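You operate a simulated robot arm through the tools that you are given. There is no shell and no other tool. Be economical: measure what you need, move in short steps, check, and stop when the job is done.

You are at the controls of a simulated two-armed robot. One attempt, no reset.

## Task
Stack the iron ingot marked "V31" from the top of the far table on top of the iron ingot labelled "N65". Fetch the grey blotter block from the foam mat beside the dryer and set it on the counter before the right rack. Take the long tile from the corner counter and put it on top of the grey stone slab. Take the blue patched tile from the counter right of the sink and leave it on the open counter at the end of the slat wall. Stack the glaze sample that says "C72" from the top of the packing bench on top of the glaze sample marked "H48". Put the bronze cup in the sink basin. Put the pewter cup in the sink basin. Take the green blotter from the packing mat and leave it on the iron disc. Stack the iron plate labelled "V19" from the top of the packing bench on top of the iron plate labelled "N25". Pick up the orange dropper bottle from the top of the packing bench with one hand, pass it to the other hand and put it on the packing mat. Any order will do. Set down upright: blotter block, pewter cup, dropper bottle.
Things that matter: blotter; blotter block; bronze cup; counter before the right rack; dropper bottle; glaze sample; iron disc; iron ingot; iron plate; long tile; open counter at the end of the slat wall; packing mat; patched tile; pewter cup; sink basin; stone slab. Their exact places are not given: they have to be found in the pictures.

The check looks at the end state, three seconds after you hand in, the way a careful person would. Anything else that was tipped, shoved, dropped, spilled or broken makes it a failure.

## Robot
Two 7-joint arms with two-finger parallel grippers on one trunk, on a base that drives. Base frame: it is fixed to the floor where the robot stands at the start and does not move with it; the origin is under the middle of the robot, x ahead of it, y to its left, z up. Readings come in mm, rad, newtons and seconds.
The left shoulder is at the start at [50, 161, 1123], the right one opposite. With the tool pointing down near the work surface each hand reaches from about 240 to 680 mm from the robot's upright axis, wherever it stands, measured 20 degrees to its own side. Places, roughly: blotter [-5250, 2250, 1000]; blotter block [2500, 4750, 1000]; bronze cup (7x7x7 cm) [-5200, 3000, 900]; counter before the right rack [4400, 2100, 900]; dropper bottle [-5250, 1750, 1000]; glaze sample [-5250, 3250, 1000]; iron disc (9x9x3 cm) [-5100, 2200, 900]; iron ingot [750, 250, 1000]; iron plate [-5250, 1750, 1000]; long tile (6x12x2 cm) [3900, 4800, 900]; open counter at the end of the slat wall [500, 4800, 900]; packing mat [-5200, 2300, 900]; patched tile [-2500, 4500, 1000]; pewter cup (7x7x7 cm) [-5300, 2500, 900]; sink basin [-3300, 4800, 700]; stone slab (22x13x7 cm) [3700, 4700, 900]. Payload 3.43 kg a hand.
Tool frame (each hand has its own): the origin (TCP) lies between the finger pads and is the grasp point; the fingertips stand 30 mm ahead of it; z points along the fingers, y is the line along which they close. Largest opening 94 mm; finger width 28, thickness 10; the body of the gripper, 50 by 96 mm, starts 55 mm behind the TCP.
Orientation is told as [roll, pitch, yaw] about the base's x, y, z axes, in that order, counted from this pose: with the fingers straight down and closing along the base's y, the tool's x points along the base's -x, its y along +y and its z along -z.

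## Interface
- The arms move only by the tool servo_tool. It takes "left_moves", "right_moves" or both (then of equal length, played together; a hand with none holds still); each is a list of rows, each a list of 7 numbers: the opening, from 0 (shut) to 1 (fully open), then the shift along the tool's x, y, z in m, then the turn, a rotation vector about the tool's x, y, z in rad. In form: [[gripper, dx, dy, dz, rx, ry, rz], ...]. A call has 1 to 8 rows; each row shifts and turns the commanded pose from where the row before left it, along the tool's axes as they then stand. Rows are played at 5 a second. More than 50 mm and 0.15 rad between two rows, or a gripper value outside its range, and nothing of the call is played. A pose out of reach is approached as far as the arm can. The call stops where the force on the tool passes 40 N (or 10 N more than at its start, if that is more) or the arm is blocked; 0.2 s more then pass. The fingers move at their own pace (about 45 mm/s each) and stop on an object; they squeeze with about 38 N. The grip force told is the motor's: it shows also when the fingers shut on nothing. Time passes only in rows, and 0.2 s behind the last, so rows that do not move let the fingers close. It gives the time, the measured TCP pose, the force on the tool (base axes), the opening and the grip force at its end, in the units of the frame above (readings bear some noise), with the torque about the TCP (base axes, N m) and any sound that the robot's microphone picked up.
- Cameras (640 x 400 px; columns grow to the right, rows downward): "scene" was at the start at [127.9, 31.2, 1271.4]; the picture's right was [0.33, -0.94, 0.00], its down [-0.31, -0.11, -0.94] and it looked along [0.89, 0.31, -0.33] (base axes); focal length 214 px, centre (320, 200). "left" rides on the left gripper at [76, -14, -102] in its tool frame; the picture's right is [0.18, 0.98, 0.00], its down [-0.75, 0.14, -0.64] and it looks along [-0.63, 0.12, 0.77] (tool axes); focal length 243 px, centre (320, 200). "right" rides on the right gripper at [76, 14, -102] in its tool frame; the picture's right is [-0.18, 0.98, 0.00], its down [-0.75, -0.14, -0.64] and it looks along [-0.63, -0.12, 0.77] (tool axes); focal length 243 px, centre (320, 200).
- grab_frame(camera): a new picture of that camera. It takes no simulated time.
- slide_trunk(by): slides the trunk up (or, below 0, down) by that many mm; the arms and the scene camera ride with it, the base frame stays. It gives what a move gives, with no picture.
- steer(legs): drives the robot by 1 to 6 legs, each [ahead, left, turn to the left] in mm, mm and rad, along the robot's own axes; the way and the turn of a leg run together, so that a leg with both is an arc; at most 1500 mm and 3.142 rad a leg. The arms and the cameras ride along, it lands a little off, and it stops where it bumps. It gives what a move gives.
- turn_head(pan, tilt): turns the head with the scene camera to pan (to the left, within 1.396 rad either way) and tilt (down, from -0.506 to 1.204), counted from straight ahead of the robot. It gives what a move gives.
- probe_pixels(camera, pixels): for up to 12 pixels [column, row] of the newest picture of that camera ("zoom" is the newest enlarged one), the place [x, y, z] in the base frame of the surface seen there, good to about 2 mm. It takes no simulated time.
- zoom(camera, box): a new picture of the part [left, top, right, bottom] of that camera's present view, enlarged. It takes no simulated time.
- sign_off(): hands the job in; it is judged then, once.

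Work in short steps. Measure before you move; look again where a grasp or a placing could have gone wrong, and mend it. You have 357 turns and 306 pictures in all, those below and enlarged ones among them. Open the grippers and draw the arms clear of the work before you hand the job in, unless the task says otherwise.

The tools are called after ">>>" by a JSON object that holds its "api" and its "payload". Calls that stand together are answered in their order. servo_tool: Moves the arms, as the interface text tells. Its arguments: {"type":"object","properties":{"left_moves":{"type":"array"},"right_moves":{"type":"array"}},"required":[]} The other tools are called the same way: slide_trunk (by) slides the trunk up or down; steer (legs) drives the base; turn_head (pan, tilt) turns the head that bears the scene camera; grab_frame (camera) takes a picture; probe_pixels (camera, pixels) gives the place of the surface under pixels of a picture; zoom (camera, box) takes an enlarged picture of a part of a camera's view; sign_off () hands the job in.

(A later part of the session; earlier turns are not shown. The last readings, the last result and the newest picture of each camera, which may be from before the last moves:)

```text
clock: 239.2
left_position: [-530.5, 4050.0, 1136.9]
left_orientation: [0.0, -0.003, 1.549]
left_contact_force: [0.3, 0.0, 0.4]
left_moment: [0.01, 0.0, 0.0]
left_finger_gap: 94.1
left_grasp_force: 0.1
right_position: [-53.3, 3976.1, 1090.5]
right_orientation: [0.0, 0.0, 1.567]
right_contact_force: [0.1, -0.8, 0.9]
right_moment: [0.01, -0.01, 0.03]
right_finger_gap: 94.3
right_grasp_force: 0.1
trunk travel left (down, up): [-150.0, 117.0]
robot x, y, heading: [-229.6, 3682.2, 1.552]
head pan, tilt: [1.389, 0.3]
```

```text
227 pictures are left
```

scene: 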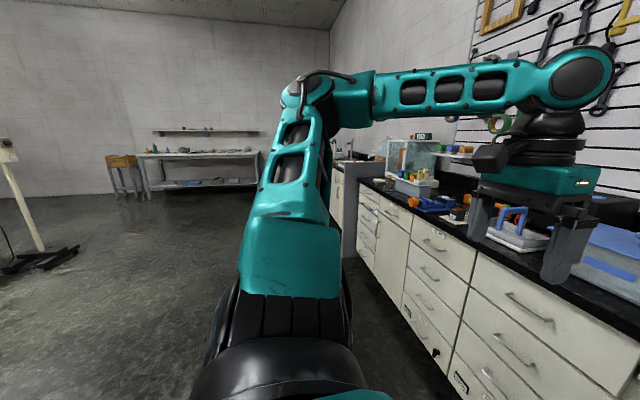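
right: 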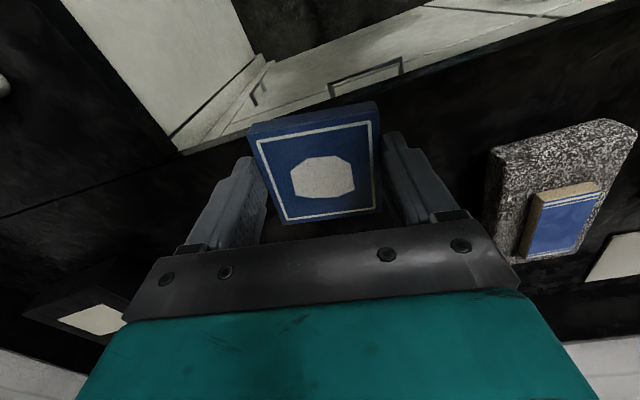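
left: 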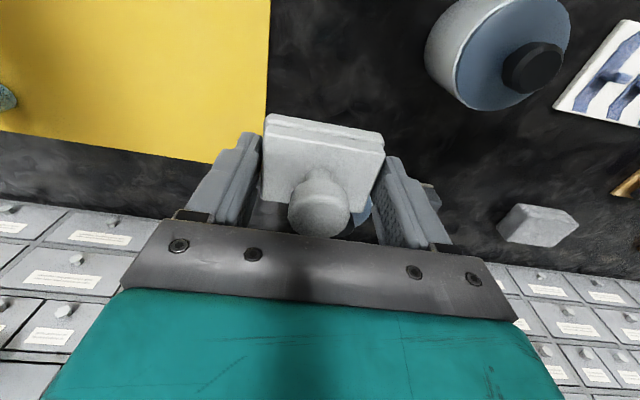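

Blocked at x≈-230; something is low on my left-rear (chair?). I look down there.

>>> {"api": "turn_head", "payload": {"pan": 1.39, "tilt": 0.9}}

>>> {"api": "grab_frame", "payload": {"camera": "scene"}}

>>> {"api": "turn_head", "payload": {"pan": 0.8, "tilt": 1.1}}

>>> {"api": "grab_frame", "payload": {"camera": "scene"}}

```text
clock: 240.2
left_position: [-529.9, 4050.0, 1135.4]
left_orientation: [0.0, -0.005, 1.549]
left_contact_force: [-0.1, 0.7, -1.1]
left_moment: [-0.04, 0.03, 0.02]
left_finger_gap: 93.9
left_grasp_force: 0.1
right_position: [-53.1, 3976.9, 1089.9]
right_orientation: [0.0, 0.001, 1.568]
right_contact_force: [-0.1, -0.4, 0.9]
right_moment: [0.03, -0.02, -0.03]
right_finger_gap: 93.8
right_grasp_force: 0.1
trunk travel left (down, up): [-150.0, 117.0]
robot x, y, heading: [-233.4, 3677.7, 1.552]
head pan, tilt: [1.389, 0.901]
```

```text
226 pictures are left
```

scene: 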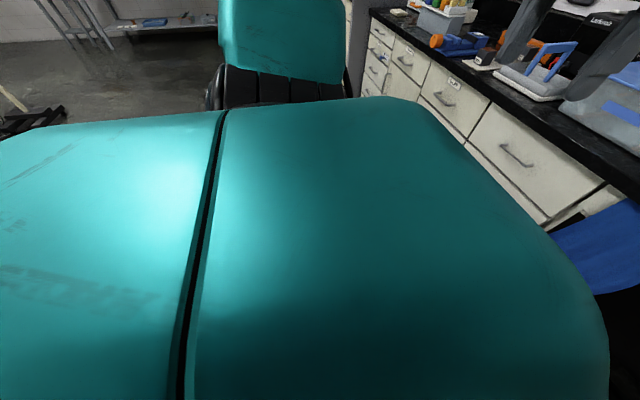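

```text
clock: 241.2
left_position: [-530.5, 4049.4, 1136.3]
left_orientation: [-0.002, -0.005, 1.548]
left_contact_force: [0.1, -0.2, -0.5]
left_moment: [0.04, 0.01, -0.01]
left_finger_gap: 94.1
left_grasp_force: 0.0
right_position: [-54.8, 3976.5, 1089.6]
right_orientation: [-0.002, -0.001, 1.567]
right_contact_force: [-0.3, 0.3, -0.7]
right_moment: [0.02, 0.02, -0.02]
right_finger_gap: 94.2
right_grasp_force: 0.1
trunk travel left (down, up): [-150.0, 117.0]
robot x, y, heading: [-232.8, 3678.0, 1.55]
head pan, tilt: [0.799, 1.1]
```

```text
225 pictures are left
```

scene: 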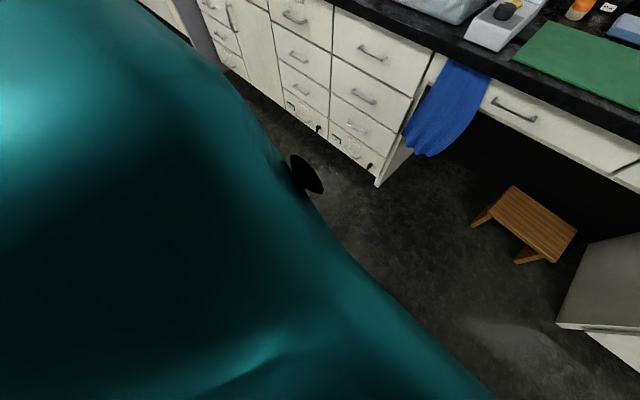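

I probe the black disc at (305,172), the grey panel at (600,270) and floor.

>>> {"api": "probe_pixels", "payload": {"camera": "scene", "pixels": [[305, 172], [600, 280], [420, 230], [315, 185], [620, 350], [500, 330]]}}

>>> {"api": "turn_head", "payload": {"pan": 1.39, "tilt": -0.1}}

>>> {"api": "grab_frame", "payload": {"camera": "left"}}

```text
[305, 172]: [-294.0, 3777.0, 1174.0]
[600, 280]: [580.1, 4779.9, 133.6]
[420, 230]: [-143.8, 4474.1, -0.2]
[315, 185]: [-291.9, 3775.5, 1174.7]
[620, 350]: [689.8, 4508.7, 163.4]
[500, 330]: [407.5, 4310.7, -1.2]
```

```text
clock: 242.6
left_position: [-530.2, 4050.1, 1136.7]
left_orientation: [0.0, -0.005, 1.549]
left_contact_force: [0.4, 0.1, -0.3]
left_moment: [-0.04, -0.01, -0.01]
left_finger_gap: 93.9
left_grasp_force: 0.0
right_position: [-53.4, 3977.1, 1090.3]
right_orientation: [0.0, -0.001, 1.567]
right_contact_force: [-1.4, 0.0, -0.1]
right_moment: [-0.03, -0.03, 0.01]
right_finger_gap: 93.9
right_grasp_force: 0.1
trunk travel left (down, up): [-150.0, 117.0]
robot x, y, heading: [-232.4, 3679.8, 1.553]
head pan, tilt: [1.389, -0.099]
```

```text
224 pictures are left
```

left: 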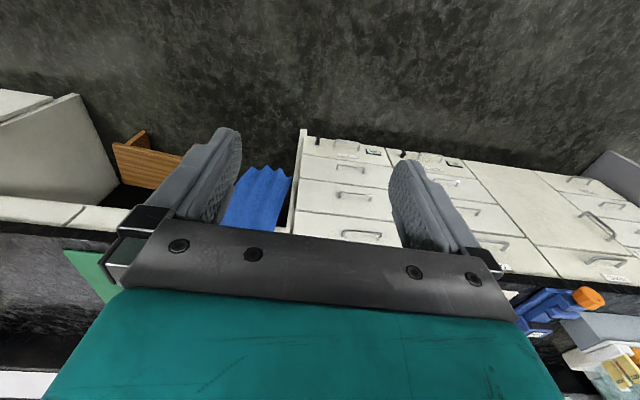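

Likely a chair behind my left side; earlier I passed at y≈3730. I go forward 110 then left again.

>>> {"api": "steer", "payload": {"legs": [[110, 0, 0.02], [0, 600, 0]]}}

```text
clock: 246.7
left_position: [-1131.9, 4156.7, 1137.4]
left_orientation: [0.0, -0.005, 1.564]
left_contact_force: [-1.2, 1.1, -0.1]
left_moment: [-0.02, -0.06, -0.01]
left_finger_gap: 94.2
left_grasp_force: 0.1
right_position: [-652.4, 4090.0, 1091.0]
right_orientation: [0.0, -0.001, 1.584]
right_contact_force: [-0.3, -0.1, 0.2]
right_moment: [0.0, -0.01, 0.01]
right_finger_gap: 93.8
right_grasp_force: 0.1
trunk travel left (down, up): [-150.0, 117.0]
robot x, y, heading: [-829.1, 3787.5, 1.57]
head pan, tilt: [1.389, -0.099]
```

Past it. Continue left, turn to face west and look.

>>> {"api": "steer", "payload": {"legs": [[0, 1000, 0], [-200, 0, 0], [0, 0, 1.57]]}}

>>> {"api": "turn_head", "payload": {"pan": 0.3, "tilt": 0.2}}

>>> {"api": "grab_frame", "payload": {"camera": "scene"}}

>>> {"api": "probe_pixels", "payload": {"camera": "scene", "pixels": [[320, 180], [250, 180], [320, 220], [400, 200], [200, 200], [100, 250], [500, 250], [450, 180], [150, 190]]}}

```text
clock: 257.0
left_position: [-2205.8, 3284.2, 1137.2]
left_orientation: [0.001, -0.006, 3.139]
left_contact_force: [-0.3, 0.7, -0.3]
left_moment: [0.03, 0.0, 0.02]
left_finger_gap: 93.8
left_grasp_force: 0.0
right_position: [-2140.4, 3760.9, 1090.4]
right_orientation: [-0.001, -0.001, -3.128]
right_contact_force: [0.0, 1.2, 0.3]
right_moment: [-0.01, 0.02, 0.02]
right_finger_gap: 94.1
right_grasp_force: 0.1
trunk travel left (down, up): [-150.0, 117.0]
robot x, y, heading: [-1841.9, 3587.0, 3.138]
head pan, tilt: [1.389, -0.099]
```

```text
clock: 258.3
left_position: [-2206.0, 3282.8, 1136.3]
left_orientation: [-0.001, -0.004, 3.137]
left_contact_force: [0.4, -0.2, 0.6]
left_moment: [0.0, 0.01, -0.01]
left_finger_gap: 93.9
left_grasp_force: 0.0
right_position: [-2141.0, 3761.6, 1091.1]
right_orientation: [0.001, 0.0, -3.126]
right_contact_force: [1.5, 0.5, -0.6]
right_moment: [0.02, 0.0, 0.03]
right_finger_gap: 93.7
right_grasp_force: 0.1
trunk travel left (down, up): [-150.0, 117.0]
robot x, y, heading: [-1836.9, 3584.3, 3.135]
head pan, tilt: [0.3, 0.201]
```

```text
223 pictures are left
```

scene: 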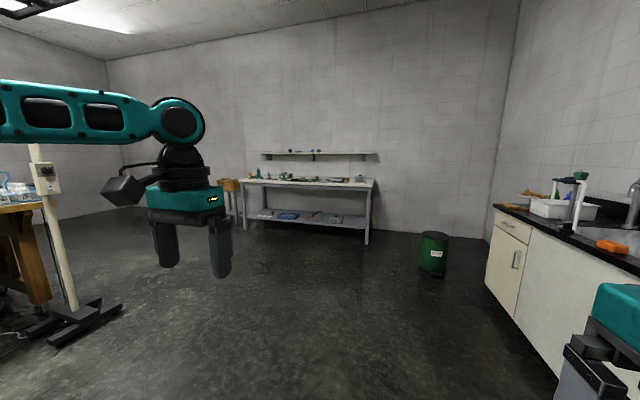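

```text
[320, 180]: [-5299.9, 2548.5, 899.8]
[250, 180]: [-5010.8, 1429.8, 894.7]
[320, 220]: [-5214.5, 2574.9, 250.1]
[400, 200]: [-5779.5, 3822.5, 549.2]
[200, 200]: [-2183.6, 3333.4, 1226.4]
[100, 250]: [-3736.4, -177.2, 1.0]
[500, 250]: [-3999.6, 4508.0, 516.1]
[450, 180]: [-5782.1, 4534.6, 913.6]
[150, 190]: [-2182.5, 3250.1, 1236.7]
```

The packing bench is along the west wall (x≈-5000 front, y 1400–3400). Drive toward (-4250,2500) and look.

>>> {"api": "steer", "payload": {"legs": [[1500, 0, 0], [900, 0, 0], [0, 1080, 0]]}}

>>> {"api": "turn_head", "payload": {"pan": 0.0, "tilt": 0.45}}

>>> {"api": "grab_frame", "payload": {"camera": "scene"}}

```text
clock: 275.1
left_position: [-4595.6, 2249.2, 1135.6]
left_orientation: [0.0, -0.006, 3.13]
left_contact_force: [0.0, 0.3, -0.2]
left_moment: [0.0, 0.01, 0.0]
left_finger_gap: 94.1
left_grasp_force: 0.0
right_position: [-4527.9, 2725.9, 1090.6]
right_orientation: [0.001, 0.001, -3.135]
right_contact_force: [0.1, 1.5, -0.9]
right_moment: [0.02, 0.01, 0.01]
right_finger_gap: 94.3
right_grasp_force: 0.1
trunk travel left (down, up): [-150.0, 117.0]
robot x, y, heading: [-4227.5, 2550.0, 3.128]
head pan, tilt: [0.3, 0.201]
```

```text
clock: 275.9
left_position: [-4596.0, 2248.3, 1136.0]
left_orientation: [0.001, -0.005, 3.131]
left_contact_force: [0.1, 0.1, 0.9]
left_moment: [-0.01, -0.01, 0.01]
left_finger_gap: 94.0
left_grasp_force: 0.1
right_position: [-4527.2, 2725.2, 1091.8]
right_orientation: [0.0, 0.001, -3.134]
right_contact_force: [-0.4, -0.3, 0.4]
right_moment: [0.0, 0.02, 0.02]
right_finger_gap: 94.1
right_grasp_force: 0.0
trunk travel left (down, up): [-150.0, 117.0]
robot x, y, heading: [-4227.4, 2551.8, 3.123]
head pan, tilt: [0.0, 0.45]
```

```text
222 pictures are left
```

scene: 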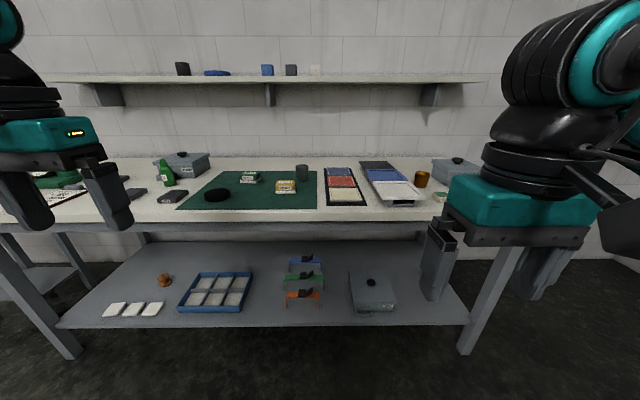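

Bench view: mat with disc at (217,196), blotters at (250,178) and (286,186), grey cup (302,172), bronze cup (422,180). Enlarge both halves.

>>> {"api": "zoom", "payload": {"camera": "scene", "box": [110, 140, 330, 225]}}

>>> {"api": "zoom", "payload": {"camera": "scene", "box": [290, 140, 510, 225]}}

>>> {"api": "turn_head", "payload": {"pan": 0.7, "tilt": 0.4}}

>>> {"api": "grab_frame", "payload": {"camera": "scene"}}

```text
2.91 times, centred on (220, 182) of scene
```

zoom: 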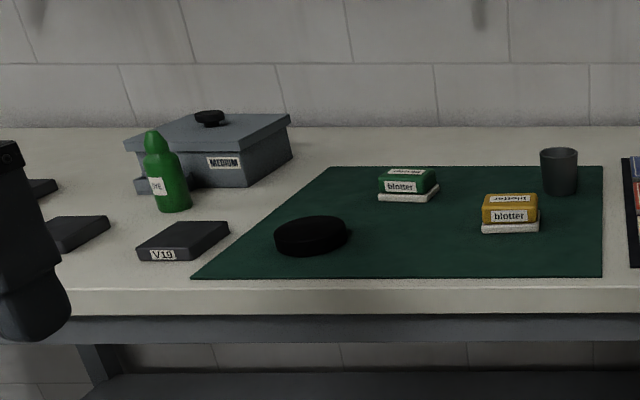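

```text
2.91 times, centred on (400, 182) of scene
```

zoom: 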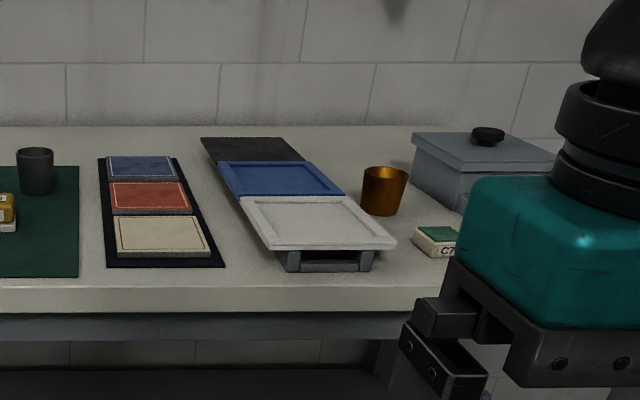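

```text
clock: 276.9
left_position: [-4595.6, 2248.9, 1136.2]
left_orientation: [0.001, -0.006, 3.132]
left_contact_force: [0.3, -0.3, 0.1]
left_moment: [-0.01, -0.02, -0.01]
left_finger_gap: 93.9
left_grasp_force: 0.0
right_position: [-4528.3, 2726.7, 1089.5]
right_orientation: [-0.002, 0.001, -3.135]
right_contact_force: [0.3, -0.1, -0.1]
right_moment: [-0.03, 0.04, 0.0]
right_finger_gap: 94.0
right_grasp_force: 0.1
trunk travel left (down, up): [-150.0, 117.0]
robot x, y, heading: [-4226.8, 2548.2, 3.136]
head pan, tilt: [0.7, 0.4]
```

```text
219 pictures are left
```

scene: 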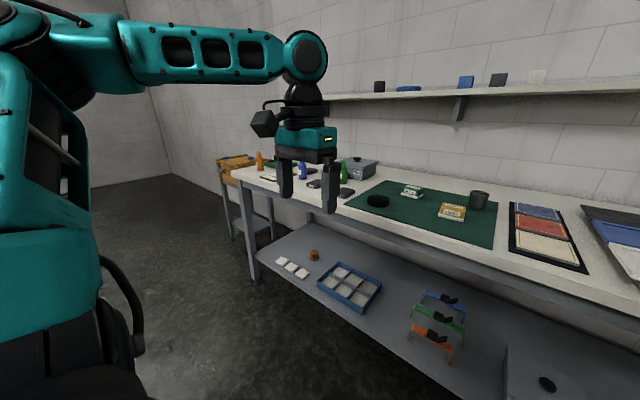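

I drive nearer to the left part of the bench. First probe the bench edge in this picture.

>>> {"api": "probe_pixels", "payload": {"camera": "scene", "pixels": [[420, 237], [343, 215], [240, 182], [260, 165], [378, 200], [412, 190], [320, 185], [460, 100], [300, 215], [480, 205]]}}

>>> {"api": "steer", "payload": {"legs": [[0, 550, 0.01], [380, 0, 0]]}}

>>> {"api": "turn_head", "payload": {"pan": 0.15, "tilt": 0.65}}

>>> {"api": "grab_frame", "payload": {"camera": "scene"}}

```text
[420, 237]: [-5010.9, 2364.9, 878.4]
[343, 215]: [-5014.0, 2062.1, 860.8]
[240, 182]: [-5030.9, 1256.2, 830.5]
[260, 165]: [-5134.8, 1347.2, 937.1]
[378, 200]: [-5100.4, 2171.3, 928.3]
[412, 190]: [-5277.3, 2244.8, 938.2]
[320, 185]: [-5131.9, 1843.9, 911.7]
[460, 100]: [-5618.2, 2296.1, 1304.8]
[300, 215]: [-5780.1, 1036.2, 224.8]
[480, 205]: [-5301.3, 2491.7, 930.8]
```

```text
clock: 282.1
left_position: [-4980.1, 1704.2, 1135.6]
left_orientation: [0.001, -0.006, 3.129]
left_contact_force: [0.5, 0.2, -0.6]
left_moment: [0.01, 0.02, -0.01]
left_finger_gap: 93.9
left_grasp_force: 0.1
right_position: [-4911.3, 2182.2, 1091.2]
right_orientation: [0.001, 0.001, -3.136]
right_contact_force: [-0.1, 0.1, 0.1]
right_moment: [0.03, 0.01, -0.01]
right_finger_gap: 93.7
right_grasp_force: 0.1
trunk travel left (down, up): [-150.0, 117.0]
robot x, y, heading: [-4611.0, 2007.3, 3.126]
head pan, tilt: [0.7, 0.4]
```

```text
clock: 283.1
left_position: [-4978.6, 1704.3, 1135.7]
left_orientation: [0.0, -0.006, 3.129]
left_contact_force: [-0.6, 0.1, 0.3]
left_moment: [-0.01, -0.05, -0.01]
left_finger_gap: 93.8
left_grasp_force: 0.1
right_position: [-4909.6, 2181.3, 1090.3]
right_orientation: [0.0, 0.0, -3.135]
right_contact_force: [0.3, 0.2, -0.5]
right_moment: [0.01, 0.03, -0.01]
right_finger_gap: 93.9
right_grasp_force: 0.0
trunk travel left (down, up): [-150.0, 117.0]
robot x, y, heading: [-4609.3, 2007.1, 3.129]
head pan, tilt: [0.15, 0.649]
```

```text
218 pictures are left
```

scene: 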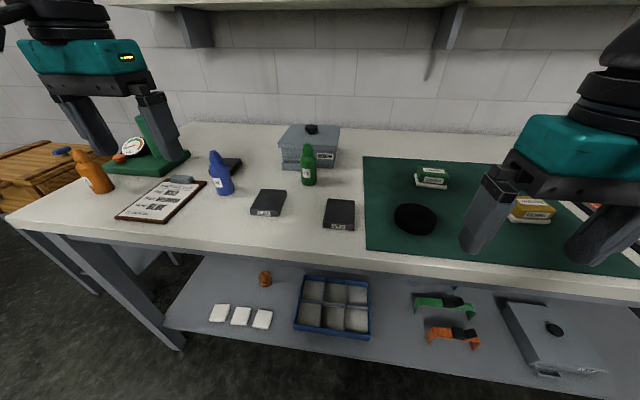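

Enlarge to read the plate labels.

>>> {"api": "zoom", "payload": {"camera": "scene", "box": [200, 140, 380, 250]}}

>>> {"api": "probe_pixels", "payload": {"camera": "zoom", "pixels": [[195, 175], [300, 180], [170, 255], [290, 265], [235, 215], [450, 215], [550, 220], [440, 290], [545, 310], [495, 255], [130, 75], [85, 85]]}}

```text
3.56 times, centred on (290, 195) of scene
```

zoom: 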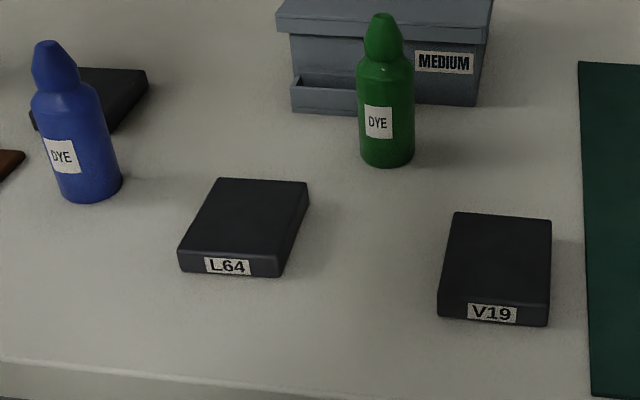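

```text
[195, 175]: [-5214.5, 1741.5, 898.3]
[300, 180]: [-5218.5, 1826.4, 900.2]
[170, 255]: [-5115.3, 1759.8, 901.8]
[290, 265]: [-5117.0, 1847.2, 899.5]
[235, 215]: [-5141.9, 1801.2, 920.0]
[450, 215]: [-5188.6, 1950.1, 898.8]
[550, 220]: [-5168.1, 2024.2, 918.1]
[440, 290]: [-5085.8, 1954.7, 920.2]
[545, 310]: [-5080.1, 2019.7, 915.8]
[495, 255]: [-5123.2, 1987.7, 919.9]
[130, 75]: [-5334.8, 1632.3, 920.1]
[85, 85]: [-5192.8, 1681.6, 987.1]
```

V19 is at (-5128,1988); the third plate (behind the blue bottle) must be N25. I move left and closer to see it.

>>> {"api": "steer", "payload": {"legs": [[0, 400, 0.01], [70, 0, 0]]}}

>>> {"api": "turn_head", "payload": {"pan": -0.1, "tilt": 0.7}}

>>> {"api": "grab_frame", "payload": {"camera": "scene"}}

```text
clock: 286.2
left_position: [-5047.5, 1298.6, 1134.9]
left_orientation: [0.001, -0.006, 3.14]
left_contact_force: [0.5, 0.1, -0.2]
left_moment: [0.0, 0.01, 0.01]
left_finger_gap: 94.0
left_grasp_force: 0.1
right_position: [-4985.2, 1777.3, 1090.9]
right_orientation: [0.002, -0.001, -3.125]
right_contact_force: [-0.4, 0.0, -0.6]
right_moment: [0.04, 0.01, 0.0]
right_finger_gap: 93.9
right_grasp_force: 0.0
trunk travel left (down, up): [-150.0, 117.0]
robot x, y, heading: [-4683.3, 1604.2, 3.14]
head pan, tilt: [0.15, 0.649]
```

```text
clock: 287.0
left_position: [-5047.5, 1298.6, 1135.9]
left_orientation: [0.0, -0.006, 3.14]
left_contact_force: [-0.7, 0.5, -0.1]
left_moment: [0.02, -0.03, -0.02]
left_finger_gap: 94.2
left_grasp_force: 0.0
right_position: [-4983.9, 1776.2, 1089.7]
right_orientation: [0.0, 0.0, -3.123]
right_contact_force: [-0.3, -0.5, -0.6]
right_moment: [0.03, 0.0, 0.01]
right_finger_gap: 93.9
right_grasp_force: 0.2
trunk travel left (down, up): [-150.0, 117.0]
robot x, y, heading: [-4684.2, 1606.2, 3.14]
head pan, tilt: [-0.099, 0.7]
```

```text
216 pictures are left
```

scene: 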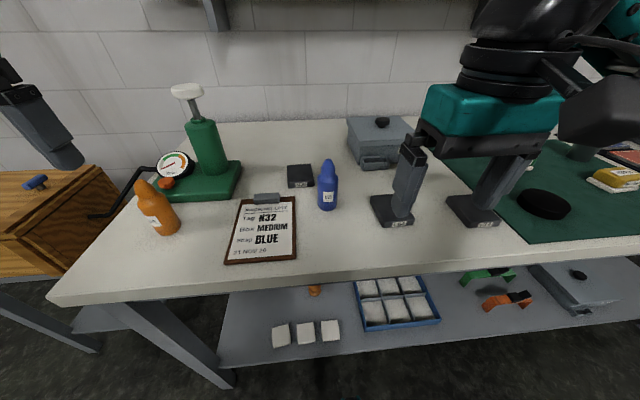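

>>> {"api": "zoom", "payload": {"camera": "scene", "box": [240, 140, 360, 220]}}

>>> {"api": "probe_pixels", "payload": {"camera": "zoom", "pixels": [[255, 138], [365, 132], [260, 230], [395, 240], [315, 180], [300, 245], [460, 110], [470, 360], [270, 260], [405, 350], [535, 340], [320, 238]]}}

```text
5.00 times, centred on (300, 180) of scene
```

zoom: 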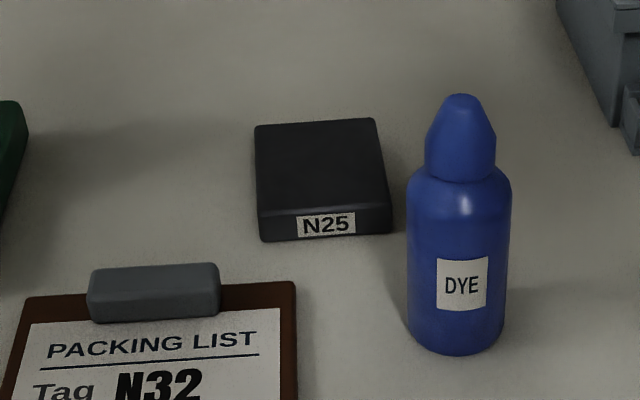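

```text
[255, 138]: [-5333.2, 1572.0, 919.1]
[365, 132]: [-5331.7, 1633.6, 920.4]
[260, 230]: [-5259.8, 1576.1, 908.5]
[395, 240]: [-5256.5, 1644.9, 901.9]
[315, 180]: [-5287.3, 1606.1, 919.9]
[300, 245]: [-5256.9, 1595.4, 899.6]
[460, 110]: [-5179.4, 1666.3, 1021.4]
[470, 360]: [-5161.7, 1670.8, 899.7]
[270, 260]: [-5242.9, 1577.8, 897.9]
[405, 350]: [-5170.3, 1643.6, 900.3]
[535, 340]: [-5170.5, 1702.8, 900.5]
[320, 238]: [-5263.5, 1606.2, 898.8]
```

N25 centre ≈ (-5302,1607), top 920. V19 centre ≈ (-5125,1988). Move the right hand over V19.

>>> {"api": "servo_tool", "payload": {"right_moves": [[1, -0.0235, -0.0352, 0, 0, 0, 0], [1, -0.0235, -0.0352, 0, 0, 0, 0], [1, -0.0235, -0.0352, 0, 0, 0, 0], [1, -0.0235, -0.0352, 0, 0, 0, 0], [1, -0.0235, -0.0352, 0, 0, 0, 0], [1, -0.0235, -0.0352, 0, 0, 0, 0], [1, 0, 0, 0.05, 0, 0, 0], [1, 0, 0, 0.05, 0, 0, 0]]}}

>>> {"api": "grab_frame", "payload": {"camera": "right"}}

```text
clock: 288.8
left_position: [-5047.2, 1299.7, 1136.6]
left_orientation: [0.001, -0.004, 3.139]
left_contact_force: [0.3, -0.3, 0.4]
left_moment: [0.02, 0.01, -0.02]
left_finger_gap: 94.0
left_grasp_force: 0.1
right_position: [-5130.5, 1987.3, 991.9]
right_orientation: [0.0, 0.001, -3.124]
right_contact_force: [-0.3, 0.0, 0.7]
right_moment: [-0.02, 0.0, 0.0]
right_finger_gap: 94.1
right_grasp_force: 0.1
trunk travel left (down, up): [-150.0, 117.0]
robot x, y, heading: [-4681.8, 1606.9, 3.145]
head pan, tilt: [-0.099, 0.7]
```

```text
214 pictures are left
```

right: 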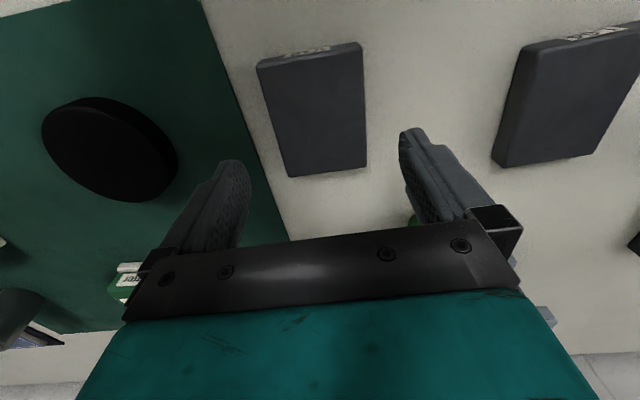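

Centred well; I probe the plate's corners here to refine.

>>> {"api": "probe_pixels", "payload": {"camera": "right", "pixels": [[262, 70], [358, 48], [365, 162], [292, 172], [315, 110], [407, 215], [210, 20]]}}

```text
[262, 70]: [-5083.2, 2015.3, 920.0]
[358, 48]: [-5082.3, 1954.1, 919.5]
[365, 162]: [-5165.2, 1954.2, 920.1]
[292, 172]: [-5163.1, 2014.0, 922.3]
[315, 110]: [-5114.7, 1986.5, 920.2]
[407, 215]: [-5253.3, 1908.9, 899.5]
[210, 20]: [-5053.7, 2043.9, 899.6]
```

Refine by 6 mm, descend to 934, close and lift to carry height.

>>> {"api": "servo_tool", "payload": {"right_moves": [[1, 0.006, 0.002, 0.02, 0, 0, 0.017], [1, 0, 0, 0.038, 0, 0, 0], [0, 0, 0, 0, 0, 0, 0], [0, 0, 0, 0, 0, 0, 0], [0, 0, 0, 0, 0, 0, 0], [0, 0, 0, -0.05, 0, 0, 0], [0, 0, 0, -0.05, 0, 0, 0], [0, 0, 0, -0.05, 0, 0, 0]]}}

>>> {"api": "servo_tool", "payload": {"right_moves": [[0, 0.03, 0.03, -0.02, 0, 0, 0], [0, 0.03, 0.038, -0.01, 0, 0, 0], [0, 0.03, 0.038, 0, 0, 0, 0], [0, 0.03, 0.038, 0, 0, 0, 0], [0, 0.02, 0.04, 0, 0, 0, 0]]}}

>>> {"api": "steer", "payload": {"legs": [[0, 155, 0], [60, 0, 0]]}}

>>> {"api": "grab_frame", "payload": {"camera": "scene"}}

```text
clock: 290.6
left_position: [-5046.7, 1299.8, 1136.9]
left_orientation: [-0.001, -0.005, 3.141]
left_contact_force: [-0.7, 0.7, 0.2]
left_moment: [0.0, 0.0, -0.01]
left_finger_gap: 93.9
left_grasp_force: 0.0
right_position: [-5122.3, 1984.9, 1082.2]
right_orientation: [-0.002, 0.005, -3.141]
right_contact_force: [0.8, 0.3, -8.6]
right_moment: [-0.01, -0.06, 0.02]
right_finger_gap: 69.8
right_grasp_force: 37.7
trunk travel left (down, up): [-150.0, 117.0]
robot x, y, heading: [-4681.4, 1604.1, 3.144]
head pan, tilt: [-0.099, 0.7]
```

```text
clock: 291.8
left_position: [-5047.8, 1298.7, 1135.7]
left_orientation: [0.0, -0.005, 3.139]
left_contact_force: [0.1, -1.3, 0.0]
left_moment: [0.03, -0.03, 0.02]
left_finger_gap: 93.9
left_grasp_force: 0.0
right_position: [-4981.1, 1797.4, 1114.2]
right_orientation: [-0.003, 0.001, -3.139]
right_contact_force: [0.8, 0.2, -8.4]
right_moment: [-0.03, 0.0, 0.01]
right_finger_gap: 69.6
right_grasp_force: 38.2
trunk travel left (down, up): [-150.0, 117.0]
robot x, y, heading: [-4682.5, 1602.5, 3.142]
head pan, tilt: [-0.099, 0.7]
```

```text
clock: 293.9
left_position: [-5095.4, 1142.6, 1137.3]
left_orientation: [0.0, -0.005, 3.138]
left_contact_force: [-0.1, 0.5, -0.1]
left_moment: [-0.01, 0.0, -0.02]
left_finger_gap: 94.1
left_grasp_force: 0.1
right_position: [-5028.0, 1640.4, 1114.4]
right_orientation: [-0.002, 0.006, -3.14]
right_contact_force: [-0.5, 0.1, -8.6]
right_moment: [0.01, -0.07, -0.07]
right_finger_gap: 69.9
right_grasp_force: 37.8
trunk travel left (down, up): [-150.0, 117.0]
robot x, y, heading: [-4728.1, 1445.5, 3.138]
head pan, tilt: [-0.099, 0.7]
stopped in leg 2: the robot was blocked; the commanded pose is now the measured one
```

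```text
213 pictures are left
```

scene: 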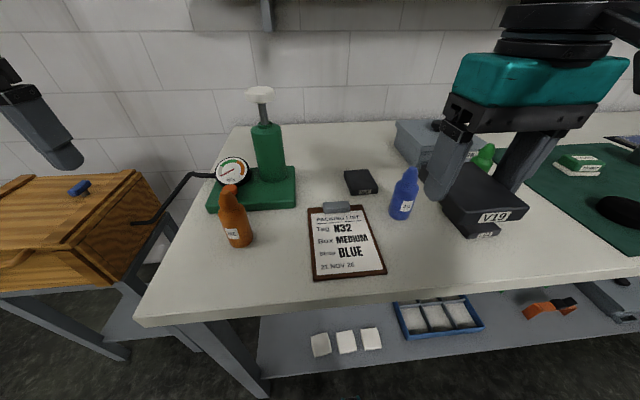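

V19 held. Carry it at height over to N25 (-5302,1607).

>>> {"api": "servo_tool", "payload": {"right_moves": [[0, -0.0457, 0.0055, 0, 0, 0, 0], [0, -0.0457, 0.0055, 0, 0, 0, 0], [0, -0.0457, 0.0055, 0, 0, 0, 0], [0, -0.0457, 0.0055, 0, 0, 0, 0], [0, -0.0457, 0.0055, 0, 0, 0, 0], [0, -0.0457, 0.0055, 0, 0, 0, 0]]}}

>>> {"api": "zoom", "payload": {"camera": "scene", "box": [310, 110, 470, 210]}}

```text
clock: 295.3
left_position: [-5094.8, 1141.7, 1135.0]
left_orientation: [-0.001, -0.004, 3.139]
left_contact_force: [0.2, 0.4, 0.3]
left_moment: [0.02, -0.01, 0.03]
left_finger_gap: 94.0
left_grasp_force: 0.2
right_position: [-5304.8, 1604.7, 1113.9]
right_orientation: [-0.003, 0.004, -3.137]
right_contact_force: [-0.3, -0.1, -8.5]
right_moment: [-0.02, -0.04, -0.01]
right_finger_gap: 69.7
right_grasp_force: 38.2
trunk travel left (down, up): [-150.0, 117.0]
robot x, y, heading: [-4724.1, 1449.8, 3.138]
head pan, tilt: [-0.099, 0.7]
```

```text
4.00 times, centred on (390, 160) of scene
```

zoom: 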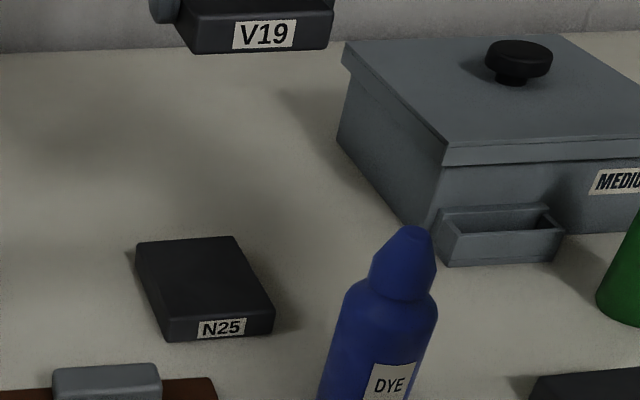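

I refine N25's corners with this view.

>>> {"api": "probe_pixels", "payload": {"camera": "zoom", "pixels": [[143, 247], [230, 242], [172, 313], [266, 303], [170, 335], [270, 325], [200, 280], [350, 130], [345, 70]]}}

```text
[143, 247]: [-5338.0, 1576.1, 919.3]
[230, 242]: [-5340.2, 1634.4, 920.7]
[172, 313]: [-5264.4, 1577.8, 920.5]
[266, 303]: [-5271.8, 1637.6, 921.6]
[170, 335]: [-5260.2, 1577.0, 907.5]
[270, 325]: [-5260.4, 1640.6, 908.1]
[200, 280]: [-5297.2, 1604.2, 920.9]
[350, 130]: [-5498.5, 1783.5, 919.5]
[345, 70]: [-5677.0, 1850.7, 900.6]
```

Align to (-5300,1607) and lower to ~958.

>>> {"api": "servo_tool", "payload": {"right_moves": [[0, 0.005, -0.003, 0.03, 0, 0, 0], [0, 0, 0, 0.045, 0, 0, 0], [0, 0, 0, 0.045, 0, 0, 0], [0, 0, 0, 0.033, 0, 0, 0]]}}

>>> {"api": "zoom", "payload": {"camera": "scene", "box": [310, 110, 470, 210]}}

```text
clock: 296.3
left_position: [-5095.2, 1141.3, 1136.6]
left_orientation: [0.001, -0.006, 3.139]
left_contact_force: [-0.2, 0.6, 0.0]
left_moment: [0.03, -0.03, -0.03]
left_finger_gap: 94.1
left_grasp_force: 0.1
right_position: [-5296.4, 1609.5, 959.6]
right_orientation: [0.0, 0.003, -3.141]
right_contact_force: [-0.3, -0.3, -8.4]
right_moment: [-0.01, -0.02, 0.03]
right_finger_gap: 69.6
right_grasp_force: 38.0
trunk travel left (down, up): [-150.0, 117.0]
robot x, y, heading: [-4726.3, 1446.8, 3.139]
head pan, tilt: [-0.099, 0.7]
```

```text
4.00 times, centred on (390, 160) of scene
```

zoom: 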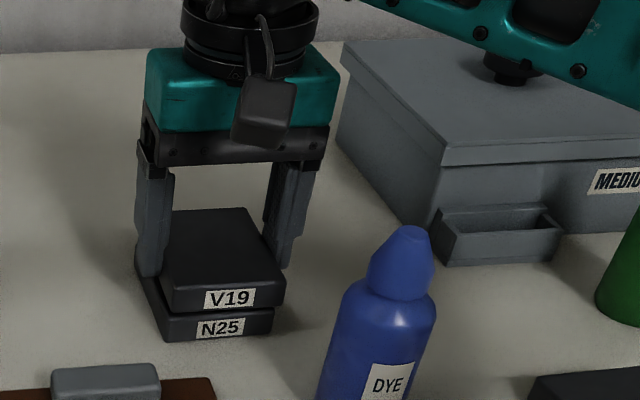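

Nearly aligned; shift 4 mm back/2 mm left, lower 5, release, rise.

>>> {"api": "servo_tool", "payload": {"right_moves": [[0, -0.004, 0.002, 0, 0, 0, 0], [0, 0, 0, 0.004, 0, 0, 0], [0, 0, 0, 0.001, 0, 0, 0], [1, 0, 0, 0, 0, 0, 0], [1, 0, 0, 0, 0, 0, 0], [1, 0, 0, -0.05, 0, 0, 0], [1, 0, 0, -0.05, 0, 0, 0], [1, 0, 0, -0.05, 0, 0, 0]]}}

>>> {"api": "zoom", "payload": {"camera": "scene", "box": [310, 110, 470, 210]}}

```text
clock: 298.1
left_position: [-5092.6, 1140.8, 1136.9]
left_orientation: [0.0, -0.006, 3.139]
left_contact_force: [-0.3, 0.6, 0.0]
left_moment: [-0.04, 0.02, 0.0]
left_finger_gap: 94.0
left_grasp_force: 0.0
right_position: [-5300.2, 1609.1, 1108.2]
right_orientation: [-0.001, 0.001, -3.142]
right_contact_force: [-1.3, -0.6, 0.1]
right_moment: [0.01, 0.01, -0.03]
right_finger_gap: 94.0
right_grasp_force: 0.1
trunk travel left (down, up): [-150.0, 117.0]
robot x, y, heading: [-4726.2, 1444.5, 3.138]
head pan, tilt: [-0.099, 0.7]
```

```text
4.00 times, centred on (390, 160) of scene
```

zoom: 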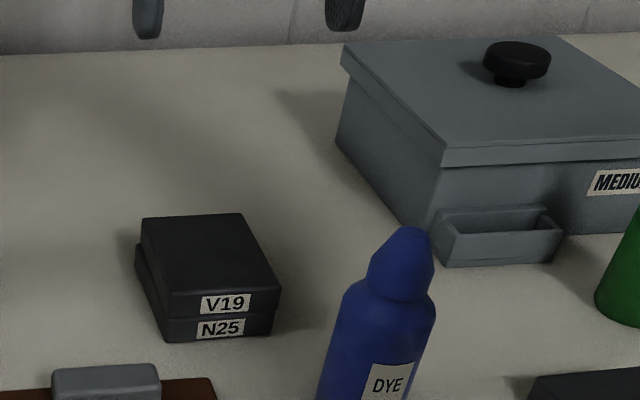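

V19 is stacked on N25. Next the orange bottle: draw the right hand back, shift the base right 70, and measure the bottle.

>>> {"api": "servo_tool", "payload": {"right_moves": [[1, 0.045, 0, 0, 0, 0, 0], [1, 0.05, 0, 0, 0, 0, 0], [1, 0.05, -0.01, 0, 0, 0, 0], [1, 0.05, -0.01, 0, 0, 0, 0], [1, 0.04, -0.02, 0, 0, 0, 0]]}}

>>> {"api": "steer", "payload": {"legs": [[-10, -75, 0]]}}

>>> {"api": "turn_head", "payload": {"pan": 0.3, "tilt": 0.7}}

>>> {"api": "grab_frame", "payload": {"camera": "scene"}}

```text
refused: row 3 steps farther than a row can; nothing moved
```

```text
clock: 299.2
left_position: [-5083.1, 1217.0, 1137.0]
left_orientation: [-0.001, -0.006, 3.138]
left_contact_force: [0.0, 1.1, -0.5]
left_moment: [-0.02, 0.0, 0.01]
left_finger_gap: 94.2
left_grasp_force: 0.1
right_position: [-5291.5, 1682.8, 1106.0]
right_orientation: [0.0, 0.001, -3.143]
right_contact_force: [-0.3, -0.4, 0.3]
right_moment: [0.01, 0.01, 0.02]
right_finger_gap: 94.1
right_grasp_force: 0.0
trunk travel left (down, up): [-150.0, 117.0]
robot x, y, heading: [-4719.0, 1518.8, 3.144]
head pan, tilt: [-0.099, 0.7]
```

```text
clock: 300.0
left_position: [-5084.5, 1215.3, 1137.8]
left_orientation: [0.0, -0.005, 3.139]
left_contact_force: [-0.5, -0.4, -0.1]
left_moment: [0.02, -0.01, -0.02]
left_finger_gap: 94.1
left_grasp_force: 0.0
right_position: [-5291.2, 1683.4, 1107.9]
right_orientation: [-0.001, 0.0, -3.142]
right_contact_force: [-0.1, 0.2, -0.6]
right_moment: [0.02, -0.01, -0.03]
right_finger_gap: 94.0
right_grasp_force: 0.1
trunk travel left (down, up): [-150.0, 117.0]
robot x, y, heading: [-4712.7, 1522.6, 3.142]
head pan, tilt: [0.3, 0.7]
```

```text
209 pictures are left
```

scene: 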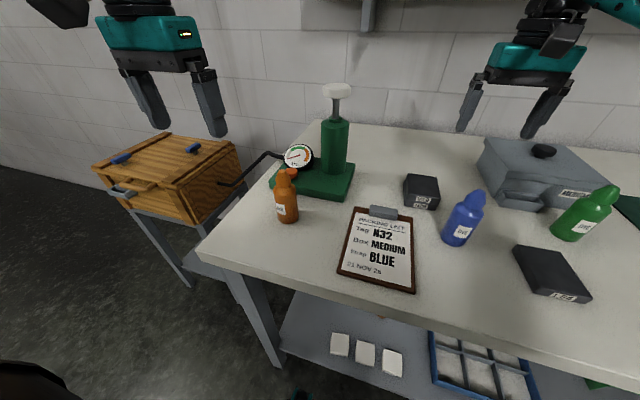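

The pull-back was refused but the shift was clear. I enlarge the orange bottle at (286,195) and probe its heights.

>>> {"api": "zoom", "payload": {"camera": "scene", "box": [240, 150, 340, 240]}}

>>> {"api": "servo_tool", "payload": {"right_moves": [[1, 0.045, 0, 0, 0, 0, 0], [1, 0.045, 0, 0, 0, 0, 0], [1, 0.045, -0.01, 0, 0, 0, 0], [1, 0.045, -0.01, 0, 0, 0, 0], [1, 0.04, -0.02, 0, 0, 0, 0], [1, 0.03, -0.02, -0.02, 0, 0, 0]]}}

```text
4.44 times, centred on (290, 195) of scene
```

zoom: 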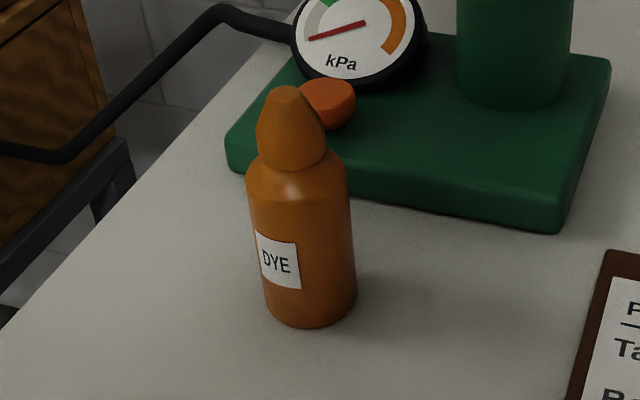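

```text
clock: 301.4
left_position: [-5083.4, 1216.6, 1135.5]
left_orientation: [0.001, -0.007, 3.139]
left_contact_force: [0.7, 0.3, 0.1]
left_moment: [0.02, -0.02, 0.02]
left_finger_gap: 94.2
left_grasp_force: 0.1
right_position: [-5038.9, 1740.7, 1128.1]
right_orientation: [-0.002, 0.001, 3.143]
right_contact_force: [0.3, -0.4, -0.5]
right_moment: [-0.04, 0.01, -0.01]
right_finger_gap: 94.0
right_grasp_force: 0.0
trunk travel left (down, up): [-150.0, 117.0]
robot x, y, heading: [-4719.2, 1520.2, 3.148]
head pan, tilt: [0.3, 0.7]
```

>>> {"api": "probe_pixels", "payload": {"camera": "zoom", "pixels": [[283, 90], [290, 160], [297, 195], [303, 230], [310, 318], [352, 270], [258, 250], [325, 200], [262, 185], [310, 290]]}}

```text
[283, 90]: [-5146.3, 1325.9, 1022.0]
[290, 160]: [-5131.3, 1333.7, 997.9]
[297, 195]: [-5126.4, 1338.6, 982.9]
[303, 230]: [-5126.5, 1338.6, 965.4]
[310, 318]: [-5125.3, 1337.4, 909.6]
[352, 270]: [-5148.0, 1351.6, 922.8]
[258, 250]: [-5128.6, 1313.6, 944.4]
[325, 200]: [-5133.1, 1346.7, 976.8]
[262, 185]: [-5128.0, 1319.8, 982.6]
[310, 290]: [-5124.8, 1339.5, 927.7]
```

Bottle axis ≈ (-5149,1329), body to z≈983, tip 1024. I probe the gauge and red knob nearby for clearance.

>>> {"api": "probe_pixels", "payload": {"camera": "zoom", "pixels": [[330, 95], [340, 60], [310, 40], [400, 55], [250, 120], [240, 165], [380, 190], [225, 15], [515, 60]]}}

```text
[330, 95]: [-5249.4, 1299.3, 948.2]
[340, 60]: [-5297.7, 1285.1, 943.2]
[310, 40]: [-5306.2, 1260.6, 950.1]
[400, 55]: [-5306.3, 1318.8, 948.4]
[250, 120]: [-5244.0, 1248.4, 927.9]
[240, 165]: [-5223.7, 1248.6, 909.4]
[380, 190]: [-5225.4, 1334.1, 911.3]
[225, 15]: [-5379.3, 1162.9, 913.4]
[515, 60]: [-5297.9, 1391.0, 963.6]
```

Clear. Bring the left hand over the bottle and down to z≈1010 (fingers straddling).

>>> {"api": "servo_tool", "payload": {"left_moves": [[1, -0.022, -0.0377, 0, 0, 0, 0], [1, -0.022, -0.0377, 0, 0, 0, 0], [1, -0.022, -0.0377, 0, 0, 0, 0], [1, 0, 0, 0.04, 0, 0, 0], [1, 0, 0, 0.04, 0, 0, 0], [1, 0, 0, 0.035, 0, 0, 0]]}}

>>> {"api": "grab_frame", "payload": {"camera": "left"}}

>>> {"api": "zoom", "payload": {"camera": "scene", "box": [220, 120, 360, 240]}}

```text
clock: 302.8
left_position: [-5151.2, 1327.1, 1021.7]
left_orientation: [0.001, -0.005, 3.139]
left_contact_force: [-0.2, 0.3, -0.2]
left_moment: [-0.01, -0.01, -0.01]
left_finger_gap: 93.8
left_grasp_force: 0.0
right_position: [-5037.9, 1741.0, 1128.6]
right_orientation: [-0.001, 0.002, -3.141]
right_contact_force: [-0.7, -0.6, 0.4]
right_moment: [-0.01, 0.02, 0.0]
right_finger_gap: 93.8
right_grasp_force: 0.0
trunk travel left (down, up): [-150.0, 117.0]
robot x, y, heading: [-4718.9, 1522.2, 3.141]
head pan, tilt: [0.3, 0.7]
```

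```text
207 pictures are left
```

left: 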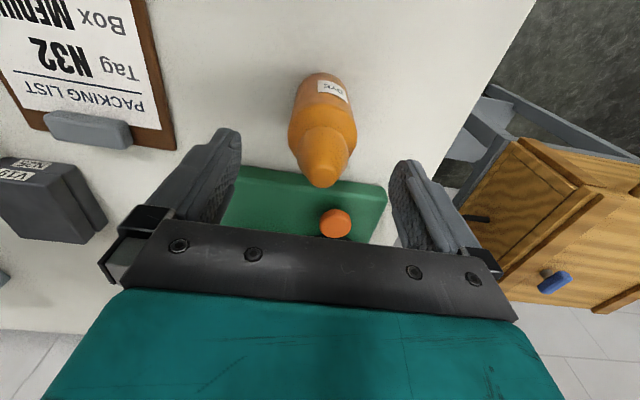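

```text
3.33 times, centred on (290, 180) of scene
```

zoom: 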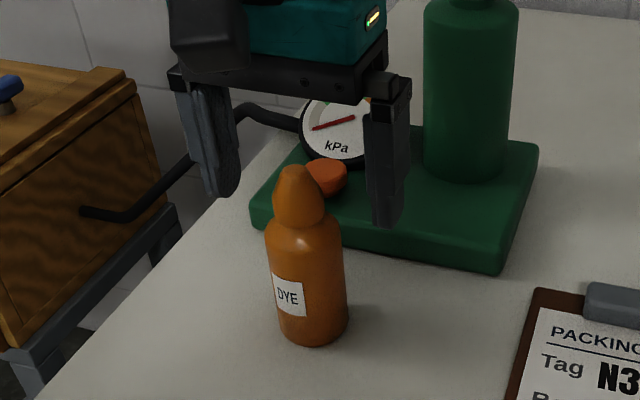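

Verify the bottle axis from the left camera.

>>> {"api": "probe_pixels", "payload": {"camera": "left", "pixels": [[325, 170], [295, 120], [352, 125], [322, 125], [322, 80]]}}

```text
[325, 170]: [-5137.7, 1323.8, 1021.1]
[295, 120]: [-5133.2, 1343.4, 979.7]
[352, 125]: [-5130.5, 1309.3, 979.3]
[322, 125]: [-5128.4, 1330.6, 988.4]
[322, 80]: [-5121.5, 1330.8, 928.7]
```

Axis ≈ (-5147,1328). Down 32 mm and close.

>>> {"api": "servo_tool", "payload": {"left_moves": [[1, 0.003, 0, 0.032, 0, 0, 0], [0, 0, 0, 0, 0, 0, 0], [0, 0, 0, 0, 0, 0, 0], [0, 0, 0, 0, 0, 0, 0], [0, 0, 0, 0, 0, 0, 0], [0, 0, 0, 0, 0, 0, 0]]}}

>>> {"api": "servo_tool", "payload": {"left_moves": [[0, 0, 0, -0.04, 0, 0, 0], [0, 0, 0, -0.05, 0, 0, 0], [0, 0, 0, -0.05, 0, 0, 0], [0, 0, 0, -0.03, 0, 0, 0]]}}

>>> {"api": "grab_frame", "payload": {"camera": "scene"}}

```text
clock: 304.2
left_position: [-5147.6, 1327.2, 991.1]
left_orientation: [0.001, -0.006, 3.138]
left_contact_force: [-0.5, 0.2, -0.1]
left_moment: [0.0, 0.0, 0.01]
left_finger_gap: 43.9
left_grasp_force: 37.7
right_position: [-5039.9, 1740.9, 1129.4]
right_orientation: [0.0, 0.002, -3.143]
right_contact_force: [-0.1, 0.8, -0.3]
right_moment: [-0.06, -0.05, 0.02]
right_finger_gap: 93.8
right_grasp_force: 0.0
trunk travel left (down, up): [-150.0, 117.0]
robot x, y, heading: [-4718.4, 1520.4, 3.141]
head pan, tilt: [0.3, 0.7]
```

```text
clock: 305.2
left_position: [-5144.2, 1327.6, 1161.3]
left_orientation: [0.0, -0.007, 3.138]
left_contact_force: [0.2, -0.1, -1.4]
left_moment: [0.0, -0.02, -0.01]
left_finger_gap: 43.8
left_grasp_force: 37.8
right_position: [-5039.9, 1741.1, 1128.9]
right_orientation: [0.0, 0.003, -3.141]
right_contact_force: [-0.3, 0.4, -0.4]
right_moment: [0.0, -0.01, 0.0]
right_finger_gap: 94.1
right_grasp_force: 0.1
trunk travel left (down, up): [-150.0, 117.0]
robot x, y, heading: [-4716.5, 1520.5, 3.14]
head pan, tilt: [0.3, 0.7]
```

```text
205 pictures are left
```

scene: 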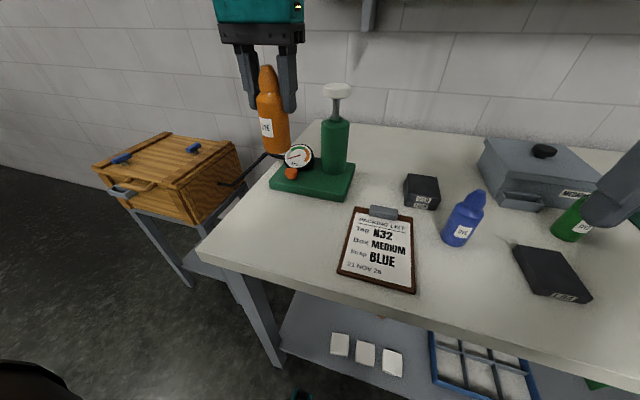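

Bottle is held. I back off from the bench and shift right to have free space for the hand-over in front of the mat.

>>> {"api": "steer", "payload": {"legs": [[-330, 0, 0], [0, -760, 0]]}}

>>> {"api": "servo_tool", "payload": {"left_moves": [[0, 0, 0, 0, 0, 0, 0.14], [0, 0, 0, 0, 0, 0, 0.14], [0, 0, 0, 0, 0, 0, 0.14], [0, 0, 0, 0, 0, 0, 0.14], [0, 0, 0, 0, 0, 0, 0.14], [0, 0, 0, 0, 0, 0, 0.14], [0, 0, 0, 0, 0, 0, 0.14], [0, 0, 0, 0, 0, 0, 0.14]], "right_moves": [[1, 0, 0, 0, 0, -0.14, 0], [1, 0, 0, 0, 0, -0.14, 0], [1, 0, 0, 0, 0, -0.14, 0], [1, 0, 0, 0, 0, -0.14, 0], [1, 0, 0, 0, 0, -0.14, 0], [1, 0, 0, 0, 0, -0.14, 0], [1, 0, 0, 0, 0, -0.06, 0], [1, 0, 0, 0, 0, 0, 0]]}}

>>> {"api": "turn_head", "payload": {"pan": 0.0, "tilt": 0.6}}

>>> {"api": "grab_frame", "payload": {"camera": "scene"}}

```text
clock: 311.1
left_position: [-4815.6, 2083.1, 1159.1]
left_orientation: [-0.001, -0.005, 3.142]
left_contact_force: [-0.1, -0.7, -0.6]
left_moment: [-0.04, -0.02, -0.01]
left_finger_gap: 43.8
left_grasp_force: 38.2
right_position: [-4709.9, 2495.5, 1129.8]
right_orientation: [-0.001, 0.003, -3.14]
right_contact_force: [-0.3, 0.0, -0.5]
right_moment: [-0.01, -0.01, -0.01]
right_finger_gap: 93.9
right_grasp_force: 0.1
trunk travel left (down, up): [-150.0, 117.0]
robot x, y, heading: [-4391.1, 2277.4, -3.142]
head pan, tilt: [0.3, 0.7]
```

```text
clock: 312.9
left_position: [-4815.0, 2083.9, 1160.5]
left_orientation: [0.005, -0.001, 2.018]
left_contact_force: [0.2, -0.6, -1.3]
left_moment: [0.0, 0.02, -0.03]
left_finger_gap: 43.8
left_grasp_force: 38.4
right_position: [-4744.0, 2496.3, 1163.4]
right_orientation: [-0.004, -0.896, -3.139]
right_contact_force: [-0.5, -0.4, 0.1]
right_moment: [0.01, 0.02, -0.02]
right_finger_gap: 93.9
right_grasp_force: 0.1
right hand out of reach, approached as far as the arm can: row 5, 6, 7
trunk travel left (down, up): [-150.0, 117.0]
robot x, y, heading: [-4387.8, 2274.7, -3.146]
head pan, tilt: [0.3, 0.7]
```

```text
clock: 313.7
left_position: [-4816.0, 2083.5, 1159.7]
left_orientation: [0.006, 0.0, 2.024]
left_contact_force: [-1.1, 0.2, -0.8]
left_moment: [-0.02, -0.03, 0.02]
left_finger_gap: 44.0
left_grasp_force: 37.5
right_position: [-4745.1, 2495.6, 1163.3]
right_orientation: [-0.001, -0.896, -3.138]
right_contact_force: [-0.1, -0.2, 0.2]
right_moment: [-0.01, 0.01, 0.02]
right_finger_gap: 93.9
right_grasp_force: 0.1
trunk travel left (down, up): [-150.0, 117.0]
robot x, y, heading: [-4386.8, 2278.2, -3.141]
head pan, tilt: [0.0, 0.6]
```

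```text
204 pictures are left
```

scene: 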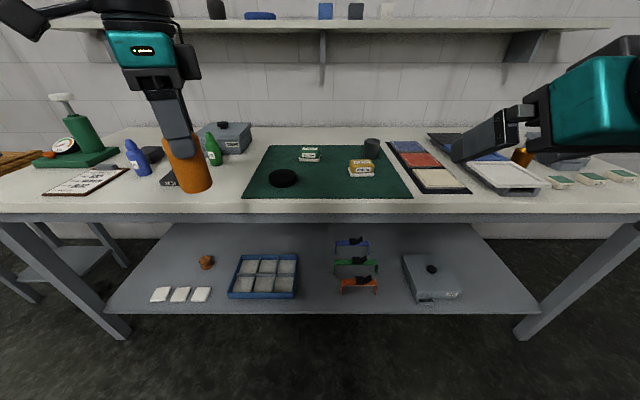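

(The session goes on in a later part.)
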